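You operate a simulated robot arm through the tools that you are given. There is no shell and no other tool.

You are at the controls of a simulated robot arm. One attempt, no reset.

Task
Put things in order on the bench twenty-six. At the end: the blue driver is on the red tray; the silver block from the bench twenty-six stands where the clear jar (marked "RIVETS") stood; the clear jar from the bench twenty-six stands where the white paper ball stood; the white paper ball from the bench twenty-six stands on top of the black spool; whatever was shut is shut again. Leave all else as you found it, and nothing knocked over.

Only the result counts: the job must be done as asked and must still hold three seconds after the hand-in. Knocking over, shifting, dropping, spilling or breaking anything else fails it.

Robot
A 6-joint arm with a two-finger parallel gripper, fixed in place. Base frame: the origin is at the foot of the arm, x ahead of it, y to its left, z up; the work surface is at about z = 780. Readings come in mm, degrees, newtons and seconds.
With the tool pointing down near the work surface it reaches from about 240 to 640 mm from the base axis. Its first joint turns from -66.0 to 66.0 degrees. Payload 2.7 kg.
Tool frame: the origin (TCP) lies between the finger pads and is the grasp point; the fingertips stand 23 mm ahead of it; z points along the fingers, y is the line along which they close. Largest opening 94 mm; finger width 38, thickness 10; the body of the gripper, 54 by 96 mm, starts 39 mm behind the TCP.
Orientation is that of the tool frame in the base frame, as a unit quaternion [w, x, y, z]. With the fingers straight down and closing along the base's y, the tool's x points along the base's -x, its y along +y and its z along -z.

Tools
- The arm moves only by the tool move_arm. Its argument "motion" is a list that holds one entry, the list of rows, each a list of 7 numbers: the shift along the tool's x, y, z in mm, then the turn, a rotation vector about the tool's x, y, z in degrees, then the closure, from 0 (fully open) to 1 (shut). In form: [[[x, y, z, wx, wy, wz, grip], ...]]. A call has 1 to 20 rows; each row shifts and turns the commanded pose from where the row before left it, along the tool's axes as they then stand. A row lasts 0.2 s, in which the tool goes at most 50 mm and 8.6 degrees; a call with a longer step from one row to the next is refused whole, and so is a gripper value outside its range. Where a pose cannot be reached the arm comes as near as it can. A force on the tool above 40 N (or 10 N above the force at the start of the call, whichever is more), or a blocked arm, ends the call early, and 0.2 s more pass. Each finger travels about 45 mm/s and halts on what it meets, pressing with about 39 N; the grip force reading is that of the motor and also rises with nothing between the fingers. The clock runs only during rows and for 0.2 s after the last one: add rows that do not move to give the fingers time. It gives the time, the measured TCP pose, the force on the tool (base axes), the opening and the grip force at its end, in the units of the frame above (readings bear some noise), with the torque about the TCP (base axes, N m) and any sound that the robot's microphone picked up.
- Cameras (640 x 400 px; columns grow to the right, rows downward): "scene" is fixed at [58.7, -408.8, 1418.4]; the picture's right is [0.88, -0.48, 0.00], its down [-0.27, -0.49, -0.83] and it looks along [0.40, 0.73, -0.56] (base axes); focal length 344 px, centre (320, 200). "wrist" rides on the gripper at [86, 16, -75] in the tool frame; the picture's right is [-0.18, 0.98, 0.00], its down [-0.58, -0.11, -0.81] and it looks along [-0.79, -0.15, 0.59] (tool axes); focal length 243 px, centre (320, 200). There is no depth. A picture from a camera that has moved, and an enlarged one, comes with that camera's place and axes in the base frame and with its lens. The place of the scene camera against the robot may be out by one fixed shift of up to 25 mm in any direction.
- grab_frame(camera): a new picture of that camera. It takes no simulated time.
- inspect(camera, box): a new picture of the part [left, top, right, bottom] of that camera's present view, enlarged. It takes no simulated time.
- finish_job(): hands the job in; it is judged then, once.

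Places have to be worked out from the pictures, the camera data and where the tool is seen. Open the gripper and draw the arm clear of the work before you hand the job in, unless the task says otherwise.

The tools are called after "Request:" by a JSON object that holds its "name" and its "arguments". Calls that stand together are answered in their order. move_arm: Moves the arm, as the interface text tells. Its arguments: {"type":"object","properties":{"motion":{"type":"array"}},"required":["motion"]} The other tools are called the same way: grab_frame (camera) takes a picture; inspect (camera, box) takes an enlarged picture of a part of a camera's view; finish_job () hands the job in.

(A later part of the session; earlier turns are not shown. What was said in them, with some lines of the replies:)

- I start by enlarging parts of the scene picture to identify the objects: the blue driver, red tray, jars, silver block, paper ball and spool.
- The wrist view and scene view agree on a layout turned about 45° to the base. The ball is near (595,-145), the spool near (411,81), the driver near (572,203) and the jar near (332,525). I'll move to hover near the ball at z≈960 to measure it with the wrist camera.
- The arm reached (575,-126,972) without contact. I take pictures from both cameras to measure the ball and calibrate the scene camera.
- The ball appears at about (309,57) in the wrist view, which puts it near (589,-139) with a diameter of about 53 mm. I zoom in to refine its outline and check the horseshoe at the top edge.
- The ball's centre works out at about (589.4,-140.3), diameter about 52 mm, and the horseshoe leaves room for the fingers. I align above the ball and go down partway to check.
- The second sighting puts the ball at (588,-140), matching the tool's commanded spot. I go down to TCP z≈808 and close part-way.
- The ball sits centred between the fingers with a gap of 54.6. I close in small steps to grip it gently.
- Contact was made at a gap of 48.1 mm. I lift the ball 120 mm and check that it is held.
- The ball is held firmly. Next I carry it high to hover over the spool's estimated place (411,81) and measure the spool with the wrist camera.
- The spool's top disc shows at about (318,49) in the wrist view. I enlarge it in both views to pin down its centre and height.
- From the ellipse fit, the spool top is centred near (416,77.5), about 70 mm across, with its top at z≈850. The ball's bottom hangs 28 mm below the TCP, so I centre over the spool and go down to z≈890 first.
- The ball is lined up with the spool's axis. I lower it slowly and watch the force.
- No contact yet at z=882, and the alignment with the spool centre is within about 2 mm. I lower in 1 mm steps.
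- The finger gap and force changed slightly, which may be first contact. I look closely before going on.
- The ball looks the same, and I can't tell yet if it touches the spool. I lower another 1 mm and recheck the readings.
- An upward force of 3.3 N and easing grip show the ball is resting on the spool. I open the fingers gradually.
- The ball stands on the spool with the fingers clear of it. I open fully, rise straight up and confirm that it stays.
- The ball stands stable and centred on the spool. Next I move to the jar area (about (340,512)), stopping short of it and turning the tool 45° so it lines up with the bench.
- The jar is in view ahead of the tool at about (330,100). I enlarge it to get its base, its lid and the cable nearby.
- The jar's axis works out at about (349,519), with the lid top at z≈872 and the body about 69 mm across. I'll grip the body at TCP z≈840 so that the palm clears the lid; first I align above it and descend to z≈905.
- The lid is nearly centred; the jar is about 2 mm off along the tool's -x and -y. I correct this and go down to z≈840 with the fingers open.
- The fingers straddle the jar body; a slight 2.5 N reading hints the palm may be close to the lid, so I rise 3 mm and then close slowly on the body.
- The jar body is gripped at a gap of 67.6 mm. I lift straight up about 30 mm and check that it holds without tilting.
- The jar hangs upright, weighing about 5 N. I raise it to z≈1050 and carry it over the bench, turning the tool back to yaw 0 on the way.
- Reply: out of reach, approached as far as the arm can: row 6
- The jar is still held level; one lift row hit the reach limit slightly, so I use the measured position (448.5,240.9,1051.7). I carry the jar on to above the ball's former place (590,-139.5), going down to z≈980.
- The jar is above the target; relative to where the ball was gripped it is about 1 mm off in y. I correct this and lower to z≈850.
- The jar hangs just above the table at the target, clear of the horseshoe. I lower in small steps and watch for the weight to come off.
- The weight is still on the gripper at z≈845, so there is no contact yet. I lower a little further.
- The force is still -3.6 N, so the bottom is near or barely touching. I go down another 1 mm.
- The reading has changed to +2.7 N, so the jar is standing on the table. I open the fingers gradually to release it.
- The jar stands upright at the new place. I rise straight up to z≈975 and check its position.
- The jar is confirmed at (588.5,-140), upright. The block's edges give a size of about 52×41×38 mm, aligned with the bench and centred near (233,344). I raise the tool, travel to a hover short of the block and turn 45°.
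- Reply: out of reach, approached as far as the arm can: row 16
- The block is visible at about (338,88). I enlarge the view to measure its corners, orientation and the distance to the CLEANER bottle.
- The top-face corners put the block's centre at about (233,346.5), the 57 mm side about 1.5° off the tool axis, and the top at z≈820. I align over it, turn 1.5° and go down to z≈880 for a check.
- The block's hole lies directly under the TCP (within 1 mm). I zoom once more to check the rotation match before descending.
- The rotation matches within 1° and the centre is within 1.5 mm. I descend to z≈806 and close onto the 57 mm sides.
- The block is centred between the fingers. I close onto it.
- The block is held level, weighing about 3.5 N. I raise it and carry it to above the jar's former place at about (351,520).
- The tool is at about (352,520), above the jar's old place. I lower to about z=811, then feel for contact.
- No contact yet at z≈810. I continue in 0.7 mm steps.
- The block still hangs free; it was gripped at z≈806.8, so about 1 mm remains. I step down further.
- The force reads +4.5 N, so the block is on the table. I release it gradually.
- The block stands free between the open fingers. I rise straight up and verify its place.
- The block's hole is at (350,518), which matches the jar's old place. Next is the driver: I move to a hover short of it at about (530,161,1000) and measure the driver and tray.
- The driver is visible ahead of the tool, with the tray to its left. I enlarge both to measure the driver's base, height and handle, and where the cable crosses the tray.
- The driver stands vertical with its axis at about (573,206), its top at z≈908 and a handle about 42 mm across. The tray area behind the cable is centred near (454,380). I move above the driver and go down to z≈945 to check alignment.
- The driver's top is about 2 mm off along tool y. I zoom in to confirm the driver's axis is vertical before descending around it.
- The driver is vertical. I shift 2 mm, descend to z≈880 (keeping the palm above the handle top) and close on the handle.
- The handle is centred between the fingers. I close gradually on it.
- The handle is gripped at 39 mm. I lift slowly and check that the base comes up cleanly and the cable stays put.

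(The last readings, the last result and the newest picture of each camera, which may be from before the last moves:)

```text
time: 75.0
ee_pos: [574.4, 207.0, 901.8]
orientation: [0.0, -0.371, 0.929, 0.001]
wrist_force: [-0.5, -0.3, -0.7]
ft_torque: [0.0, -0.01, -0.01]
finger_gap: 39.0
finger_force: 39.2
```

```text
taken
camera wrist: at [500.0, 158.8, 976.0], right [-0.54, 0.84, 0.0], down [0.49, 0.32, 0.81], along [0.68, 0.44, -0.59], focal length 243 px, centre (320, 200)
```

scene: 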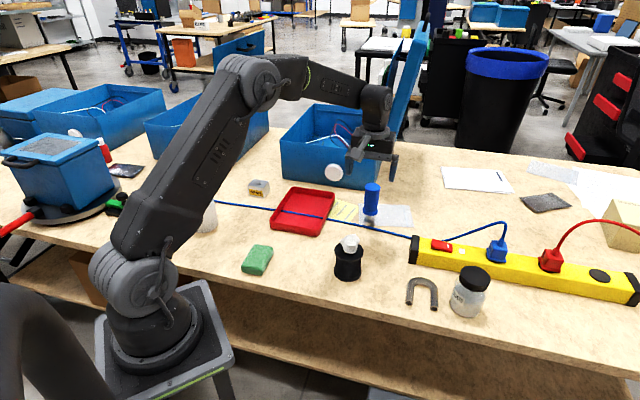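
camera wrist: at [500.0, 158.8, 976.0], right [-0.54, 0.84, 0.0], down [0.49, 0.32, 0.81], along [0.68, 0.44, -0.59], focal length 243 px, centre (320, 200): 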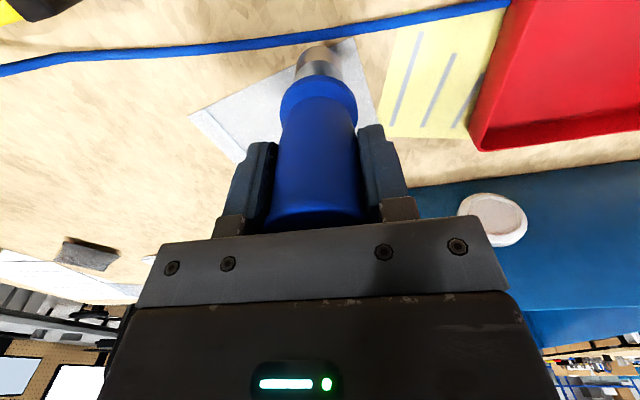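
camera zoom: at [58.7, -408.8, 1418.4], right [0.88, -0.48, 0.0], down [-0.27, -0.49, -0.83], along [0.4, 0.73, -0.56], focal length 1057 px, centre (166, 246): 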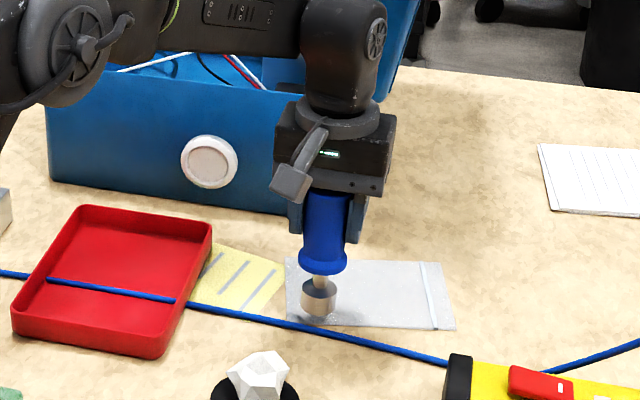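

The driver lifted cleanly and the cable did not move. I raise it further and carry it over the rear part of the tray, to about (455,380).

Request:
{"name": "move_arm", "arguments": {"motion": [[[0, 0, -20, 0, 0, 0, 0.63], [0, 0, -30, 0, 0, 0, 0.63], [0, 0, -20, 0, 0, 0, 0.63], [-2.8, 17.3, 0, 0, 0, 0, 0.63], [-5.63, 34.55, 0, 0, 0, 0, 0.63], [-5.63, 34.55, 0, 0, 0, 0, 0.63], [-5.63, 34.55, 0, 0, 0, 0, 0.63], [-5.63, 34.55, 0, 0, 0, 0, 0.63], [-5.63, 34.55, 0, 0, 0, 0, 0.63], [-2.8, 17.3, 0, 0, 0, 0, 0.63], [0, 0, 0, 0, 0, 0, 0.63], [0, 0, 0, 0, 0, 0, 0.63]]]}}

Request:
{"name": "grab_frame", "arguments": {"camera": "wrist"}}

Request:
{"name": "grab_frame", "arguments": {"camera": "scene"}}

```text
time: 77.6
ee_pos: [456.1, 379.7, 972.3]
orientation: [0.0, -0.37, 0.929, 0.001]
wrist_force: [-0.5, 0.8, -1.7]
ft_torque: [-0.01, -0.03, 0.01]
finger_gap: 38.8
finger_force: 39.1
```

```text
taken
camera wrist: at [381.4, 331.6, 1046.1], right [-0.54, 0.84, 0.0], down [0.5, 0.32, 0.81], along [0.68, 0.44, -0.59], focal length 243 px, centre (320, 200)
```

wrist: 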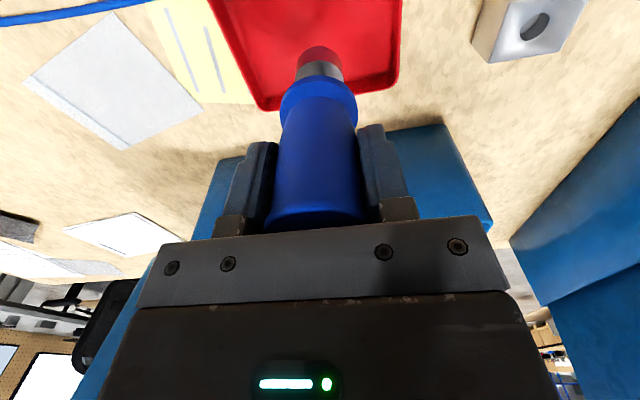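

```text
taken
```

scene: 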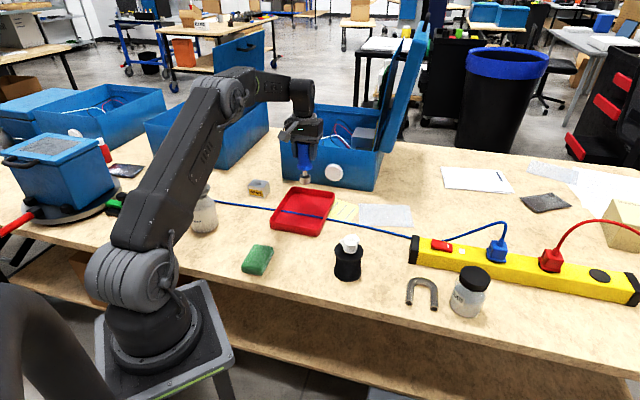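

The driver hangs over the middle of the tray's rear half, about 50 mm from the cable and 57 mm from the back wall. I lower it to about z=895, then feel for the floor.

Request:
{"name": "move_arm", "arguments": {"motion": [[[0, 0, 20, 0, 0, 0, 0.63], [0, 0, 25, 0, 0, 0, 0.63], [0, 0, 20, 0, 0, 0, 0.63], [0, 0, 10, 0, 0, 0, 0.63], [0, 0, 0, 0, 0, 0, 0.63], [0, 0, 0, 0, 0, 0, 0.63]]]}}

Request:
{"name": "inspect", "arguments": {"camera": "scene", "box": [240, 130, 380, 250]}}

Request:
{"name": "grab_frame", "arguments": {"camera": "wrist"}}

```text
time: 79.0
ee_pos: [456.2, 379.6, 898.4]
orientation: [0.001, -0.371, 0.929, 0.001]
wrist_force: [0.4, 0.0, -1.9]
ft_torque: [0.0, 0.0, -0.02]
finger_gap: 39.0
finger_force: 38.8
```

```text
3.33 times, centred on (310, 190) of scene
camera zoom: at [58.7, -408.8, 1418.4], right [0.88, -0.48, 0.0], down [-0.27, -0.49, -0.83], along [0.4, 0.73, -0.56], focal length 1146 px, centre (353, 233)
```

zoom: 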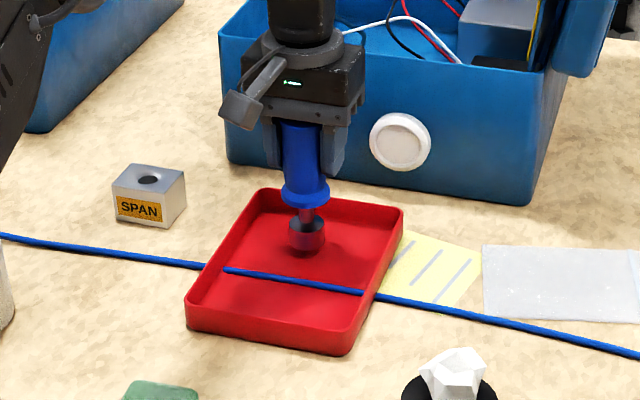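

```text
taken
camera wrist: at [382.1, 331.2, 971.2], right [-0.54, 0.84, 0.0], down [0.49, 0.32, 0.81], along [0.68, 0.44, -0.59], focal length 243 px, centre (320, 200)
```

wrist: 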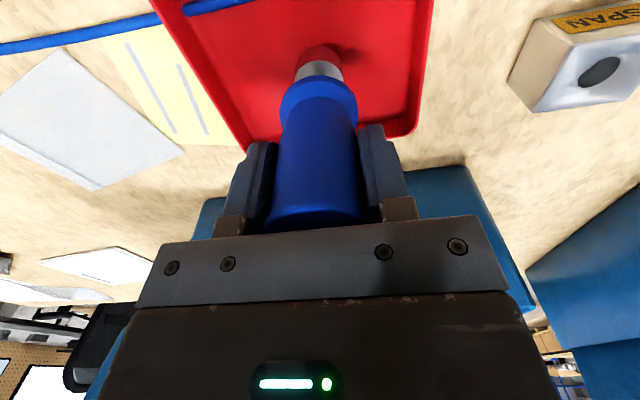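

The base is inside the tray walls and centred in the rear half. I lower in small steps and watch the force.

Request:
{"name": "move_arm", "arguments": {"motion": [[[0, 0, 3, 0, 0, 0, 0.63], [0, 0, 2.5, 0, 0, 0, 0.63], [0, 0, 1.5, 0, 0, 0, 0.63], [0, 0, 0, 0, 0, 0, 0.63]]]}}

Request:
{"name": "move_arm", "arguments": {"motion": [[[0, 0, 1, 0, 0, 0, 0.63], [0, 0, 1, 0, 0, 0, 0.63], [0, 0, 0, 0, 0, 0, 0.63]]]}}

Request:
{"name": "move_arm", "arguments": {"motion": [[[0, 0, 1, 0, 0, 0, 0.63], [0, 0, 0, 0, 0, 0, 0.63]]]}}

```text
time: 80.0
ee_pos: [455.9, 379.6, 890.5]
orientation: [0.001, -0.37, 0.929, 0.0]
wrist_force: [0.0, -0.3, -2.0]
ft_torque: [-0.01, -0.02, -0.01]
finger_gap: 39.0
finger_force: 38.6
```

```text
time: 80.8
ee_pos: [457.3, 379.4, 887.7]
orientation: [0.001, -0.37, 0.929, 0.001]
wrist_force: [-0.5, 0.4, -1.4]
ft_torque: [-0.02, 0.01, -0.01]
finger_gap: 38.8
finger_force: 38.6
```

```text
time: 81.4
ee_pos: [456.5, 379.8, 886.9]
orientation: [0.0, -0.371, 0.929, 0.001]
wrist_force: [-1.1, -0.2, -1.0]
ft_torque: [0.01, 0.0, -0.02]
finger_gap: 38.8
finger_force: 38.9
```

There is no contact yet at z≈887. I continue in sub-millimetre steps.

Request:
{"name": "move_arm", "arguments": {"motion": [[[0, 0, 0.8, 0, 0, 0, 0.63], [0, 0, 0, 0, 0, 0, 0.63]]]}}

Request:
{"name": "move_arm", "arguments": {"motion": [[[0, 0, 0.7, 0, 0, 0, 0.63], [0, 0, 0, 0, 0, 0, 0.63]]]}}

```text
time: 82.0
ee_pos: [456.5, 380.3, 886.7]
orientation: [0.0, -0.37, 0.929, 0.001]
wrist_force: [1.0, 0.1, -2.5]
ft_torque: [-0.01, 0.01, 0.01]
finger_gap: 38.9
finger_force: 39.0
```

```text
time: 82.6
ee_pos: [456.8, 379.6, 884.9]
orientation: [0.001, -0.372, 0.928, 0.0]
wrist_force: [0.1, 0.5, -1.9]
ft_torque: [-0.01, 0.0, -0.01]
finger_gap: 38.8
finger_force: 39.2
```

Still free at z≈885, so I step on down.

Request:
{"name": "move_arm", "arguments": {"motion": [[[0, 0, 0.7, 0, 0, 0, 0.63], [0, 0, 0, 0, 0, 0, 0.63]]]}}

Request:
{"name": "move_arm", "arguments": {"motion": [[[0, 0, 0.7, 0, 0, 0, 0.63], [0, 0, 0, 0, 0, 0, 0.63]]]}}

```text
time: 83.2
ee_pos: [456.5, 380.0, 884.4]
orientation: [0.001, -0.371, 0.929, 0.0]
wrist_force: [-0.1, -0.2, -1.1]
ft_torque: [0.02, 0.01, 0.0]
finger_gap: 38.7
finger_force: 39.2
```

```text
time: 83.8
ee_pos: [457.3, 380.1, 884.2]
orientation: [0.002, -0.371, 0.929, 0.002]
wrist_force: [-0.3, 0.6, -1.0]
ft_torque: [0.08, 0.07, 0.0]
finger_gap: 38.7
finger_force: 38.8
```

A small torque suggests first contact. I take one more small step to confirm it.

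Request:
{"name": "move_arm", "arguments": {"motion": [[[0, 0, 0.6, 0, 0, 0, 0.63], [0, 0, 0, 0, 0, 0, 0.63]]]}}

```text
time: 84.4
ee_pos: [457.0, 379.4, 884.5]
orientation: [0.002, -0.371, 0.929, 0.0]
wrist_force: [1.6, -0.2, 2.6]
ft_torque: [-0.04, -0.15, 0.03]
finger_gap: 39.0
finger_force: 39.2
```

The force is now +2.6 N, so the driver stands on the tray floor. I release it gradually.

Request:
{"name": "move_arm", "arguments": {"motion": [[[0, 0, 0, 0, 0, 0, 0.6], [0, 0, 0, 0, 0, 0, 0.58], [0, 0, 0, 0, 0, 0, 0.56], [0, 0, 0, 0, 0, 0, 0.53], [0, 0, 0, 0, 0, 0, 0.48], [0, 0, 0, 0, 0, 0, 0.38], [0, 0, 0, 0, 0, 0, 0.25], [0, 0, 0, 0, 0, 0, 0.1], [0, 0, 0, 0, 0, 0, 0.1]]]}}

Request:
{"name": "inspect", "arguments": {"camera": "scene", "box": [240, 130, 380, 250]}}

Request:
{"name": "grab_frame", "arguments": {"camera": "wrist"}}

```text
time: 86.4
ee_pos: [455.9, 380.2, 882.1]
orientation: [0.001, -0.37, 0.929, 0.0]
wrist_force: [1.1, 0.9, 0.8]
ft_torque: [0.0, 0.02, 0.01]
finger_gap: 84.8
finger_force: 0.1
```

```text
3.33 times, centred on (310, 190) of scene
camera zoom: at [58.7, -408.8, 1418.4], right [0.88, -0.48, 0.0], down [-0.27, -0.49, -0.83], along [0.4, 0.73, -0.56], focal length 1146 px, centre (353, 233)
```

zoom: 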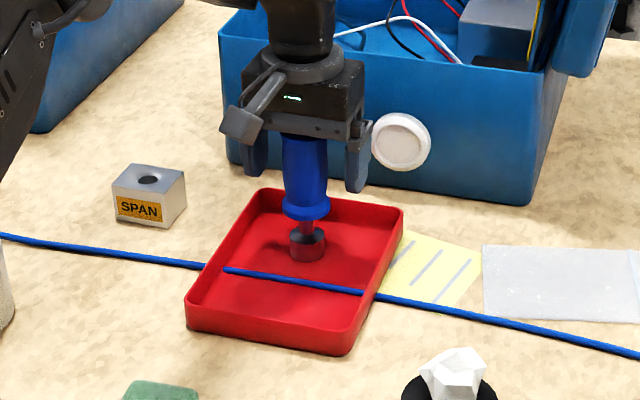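

```text
taken
camera wrist: at [381.7, 331.3, 957.5], right [-0.54, 0.84, 0.0], down [0.49, 0.32, 0.81], along [0.68, 0.44, -0.59], focal length 243 px, centre (320, 200)
```

wrist: 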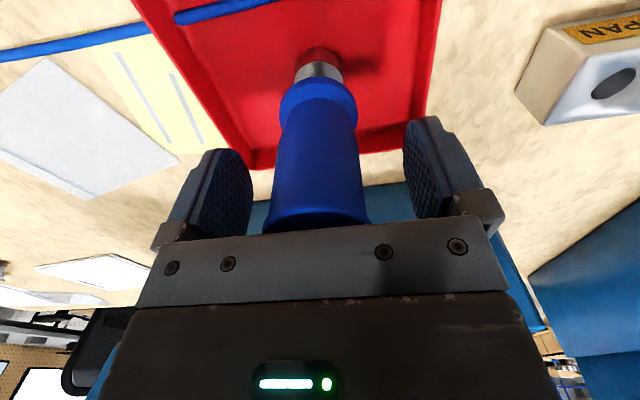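

The driver stands on its own in the tray. I rise straight up until clear of it.

Request:
{"name": "move_arm", "arguments": {"motion": [[[0, 0, -10, 0, 0, 0, 0.05], [0, 0, -20, 0, 0, 0, 0], [0, 0, -30, 0, 0, 0, 0], [0, 0, -35, 0, 0, 0, 0], [0, 0, -35, 0, 0, 0, 0], [0, 0, 0, 0, 0, 0, 0], [0, 0, 0, 0, 0, 0, 0]]]}}

Request:
{"name": "grab_frame", "arguments": {"camera": "scene"}}

Request:
{"name": "grab_frame", "arguments": {"camera": "wrist"}}

```text
time: 88.0
ee_pos: [456.5, 378.7, 1015.1]
orientation: [0.0, -0.37, 0.929, 0.0]
wrist_force: [0.5, -0.5, -0.6]
ft_torque: [-0.02, -0.01, -0.03]
finger_gap: 94.0
finger_force: 0.0
```

```text
taken
```

scene: 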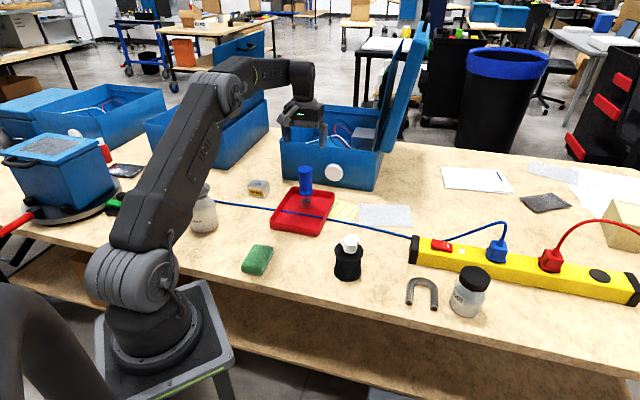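

```text
taken
camera wrist: at [382.1, 330.7, 1088.8], right [-0.54, 0.84, 0.0], down [0.49, 0.32, 0.81], along [0.68, 0.44, -0.59], focal length 243 px, centre (320, 200)
```

wrist: 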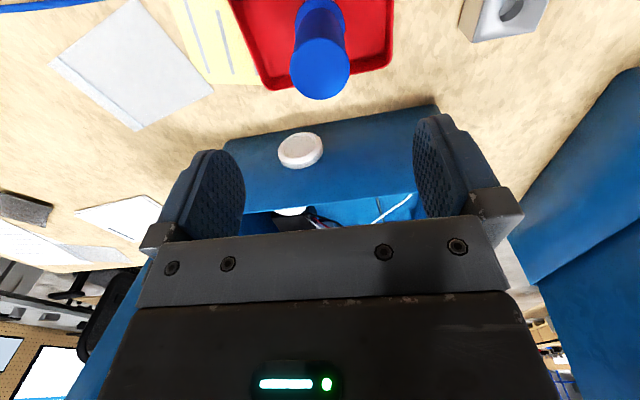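

All four items look right. I draw the arm back and up, clear of the work, and then inspect everything once more.

Request:
{"name": "move_arm", "arguments": {"motion": [[[10, 0, -35, 0, 0, 0, 0], [30, -1, -30, 0, 0, 0, 0], [35, -1, -25, 0, 0, 0, 0], [35, -1, -20, 0, 0, 0, 0], [35, -1, -15, 0, 0, 0, 0], [25, -1, -5, 0, 0, 0, 0], [0, 0, 0, 0, 0, 0, 0], [0, 0, 0, 0, 0, 0, 0], [0, 0, 0, 0, 0, 0, 0], [0, 0, 0, 0, 0, 0, 0]]]}}

Request:
{"name": "grab_frame", "arguments": {"camera": "scene"}}

Request:
{"name": "inspect", "arguments": {"camera": "scene", "box": [150, 150, 350, 290]}}

Request:
{"name": "inspect", "arguments": {"camera": "scene", "box": [310, 190, 510, 330]}}

Request:
{"name": "grab_frame", "arguments": {"camera": "wrist"}}

```text
time: 90.2
ee_pos: [337.6, 257.9, 1143.2]
orientation: [0.0, -0.37, 0.929, 0.001]
wrist_force: [0.2, 0.2, 0.4]
ft_torque: [0.01, -0.05, 0.02]
finger_gap: 94.1
finger_force: 0.1
```

```text
taken
```

scene: 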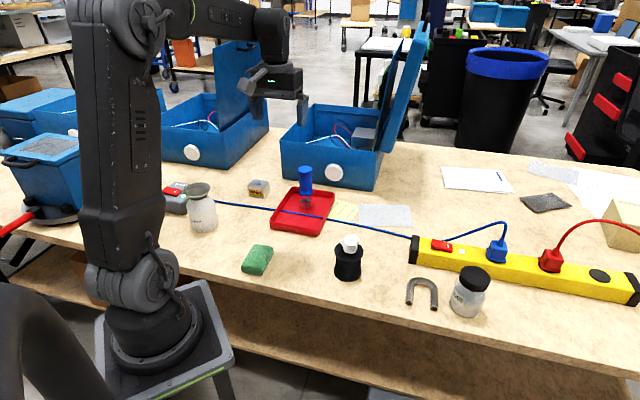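

```text
2.86 times, centred on (250, 220) of scene
camera zoom: at [58.7, -408.8, 1418.4], right [0.88, -0.48, 0.0], down [-0.27, -0.49, -0.83], along [0.4, 0.73, -0.56], focal length 982 px, centre (520, 143)
```

zoom: 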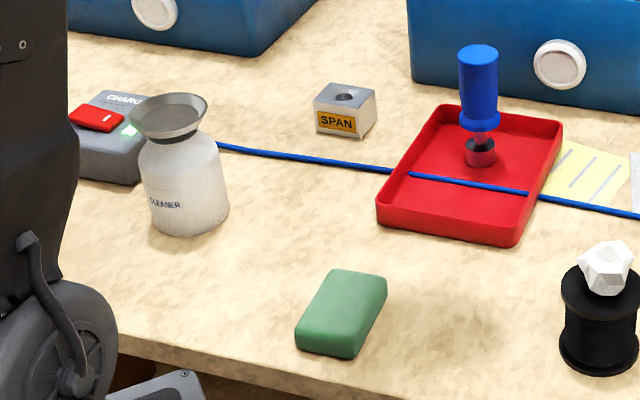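

```text
2.86 times, centred on (410, 260) of scene
camera zoom: at [58.7, -408.8, 1418.4], right [0.88, -0.48, 0.0], down [-0.27, -0.49, -0.83], along [0.4, 0.73, -0.56], focal length 982 px, centre (63, 29)
```

zoom: 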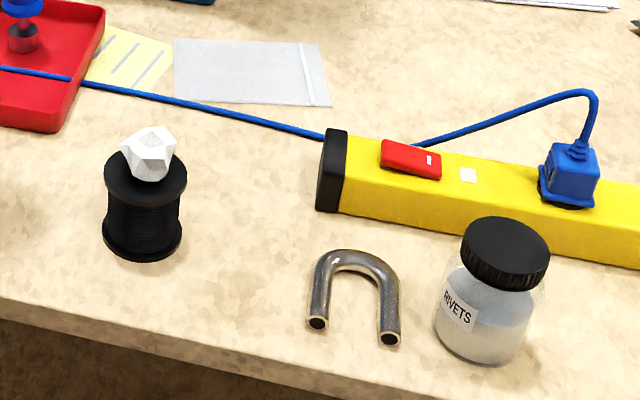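

```text
taken
camera wrist: at [262.5, 209.7, 1216.8], right [-0.54, 0.84, 0.0], down [0.49, 0.32, 0.81], along [0.68, 0.44, -0.59], focal length 243 px, centre (320, 200)
```

wrist: 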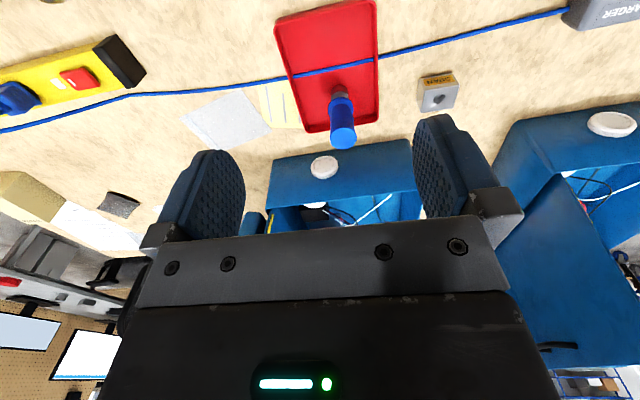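

Everything is as asked: the driver stands on the red tray, the block is at the jar's old spot and the jar, lid on, is at the ball's old spot. The ball sits on the spool, nothing else has moved, and the arm is clear with the gripper open, so I hand the job in.

Request:
{"name": "finish_job", "arguments": {}}

```text
The job is handed in.
```

The job is handed in, and the last pictures before hand-in showed bench twenty-six in the order you asked for:

| Item | Final place |
|---|---|
| Blue driver | Standing upright on the red tray, behind the cable |
| Silver block ("SPAN") | Where the "RIVETS" jar stood, within about 2 mm |
| Clear jar ("RIVETS") | Where the paper ball stood, within about 1 mm, with its lid still on |
| White paper ball | On top of the black spool, close to the centre |

I opened nothing, so there was nothing to shut again. Nothing was knocked over, and I saw no other items or the cable out of place. The gripper is open and the arm is back near its starting position, clear of the bench.

The hand-in message gave no verdict, so I don't know whether it passed the three-second check.
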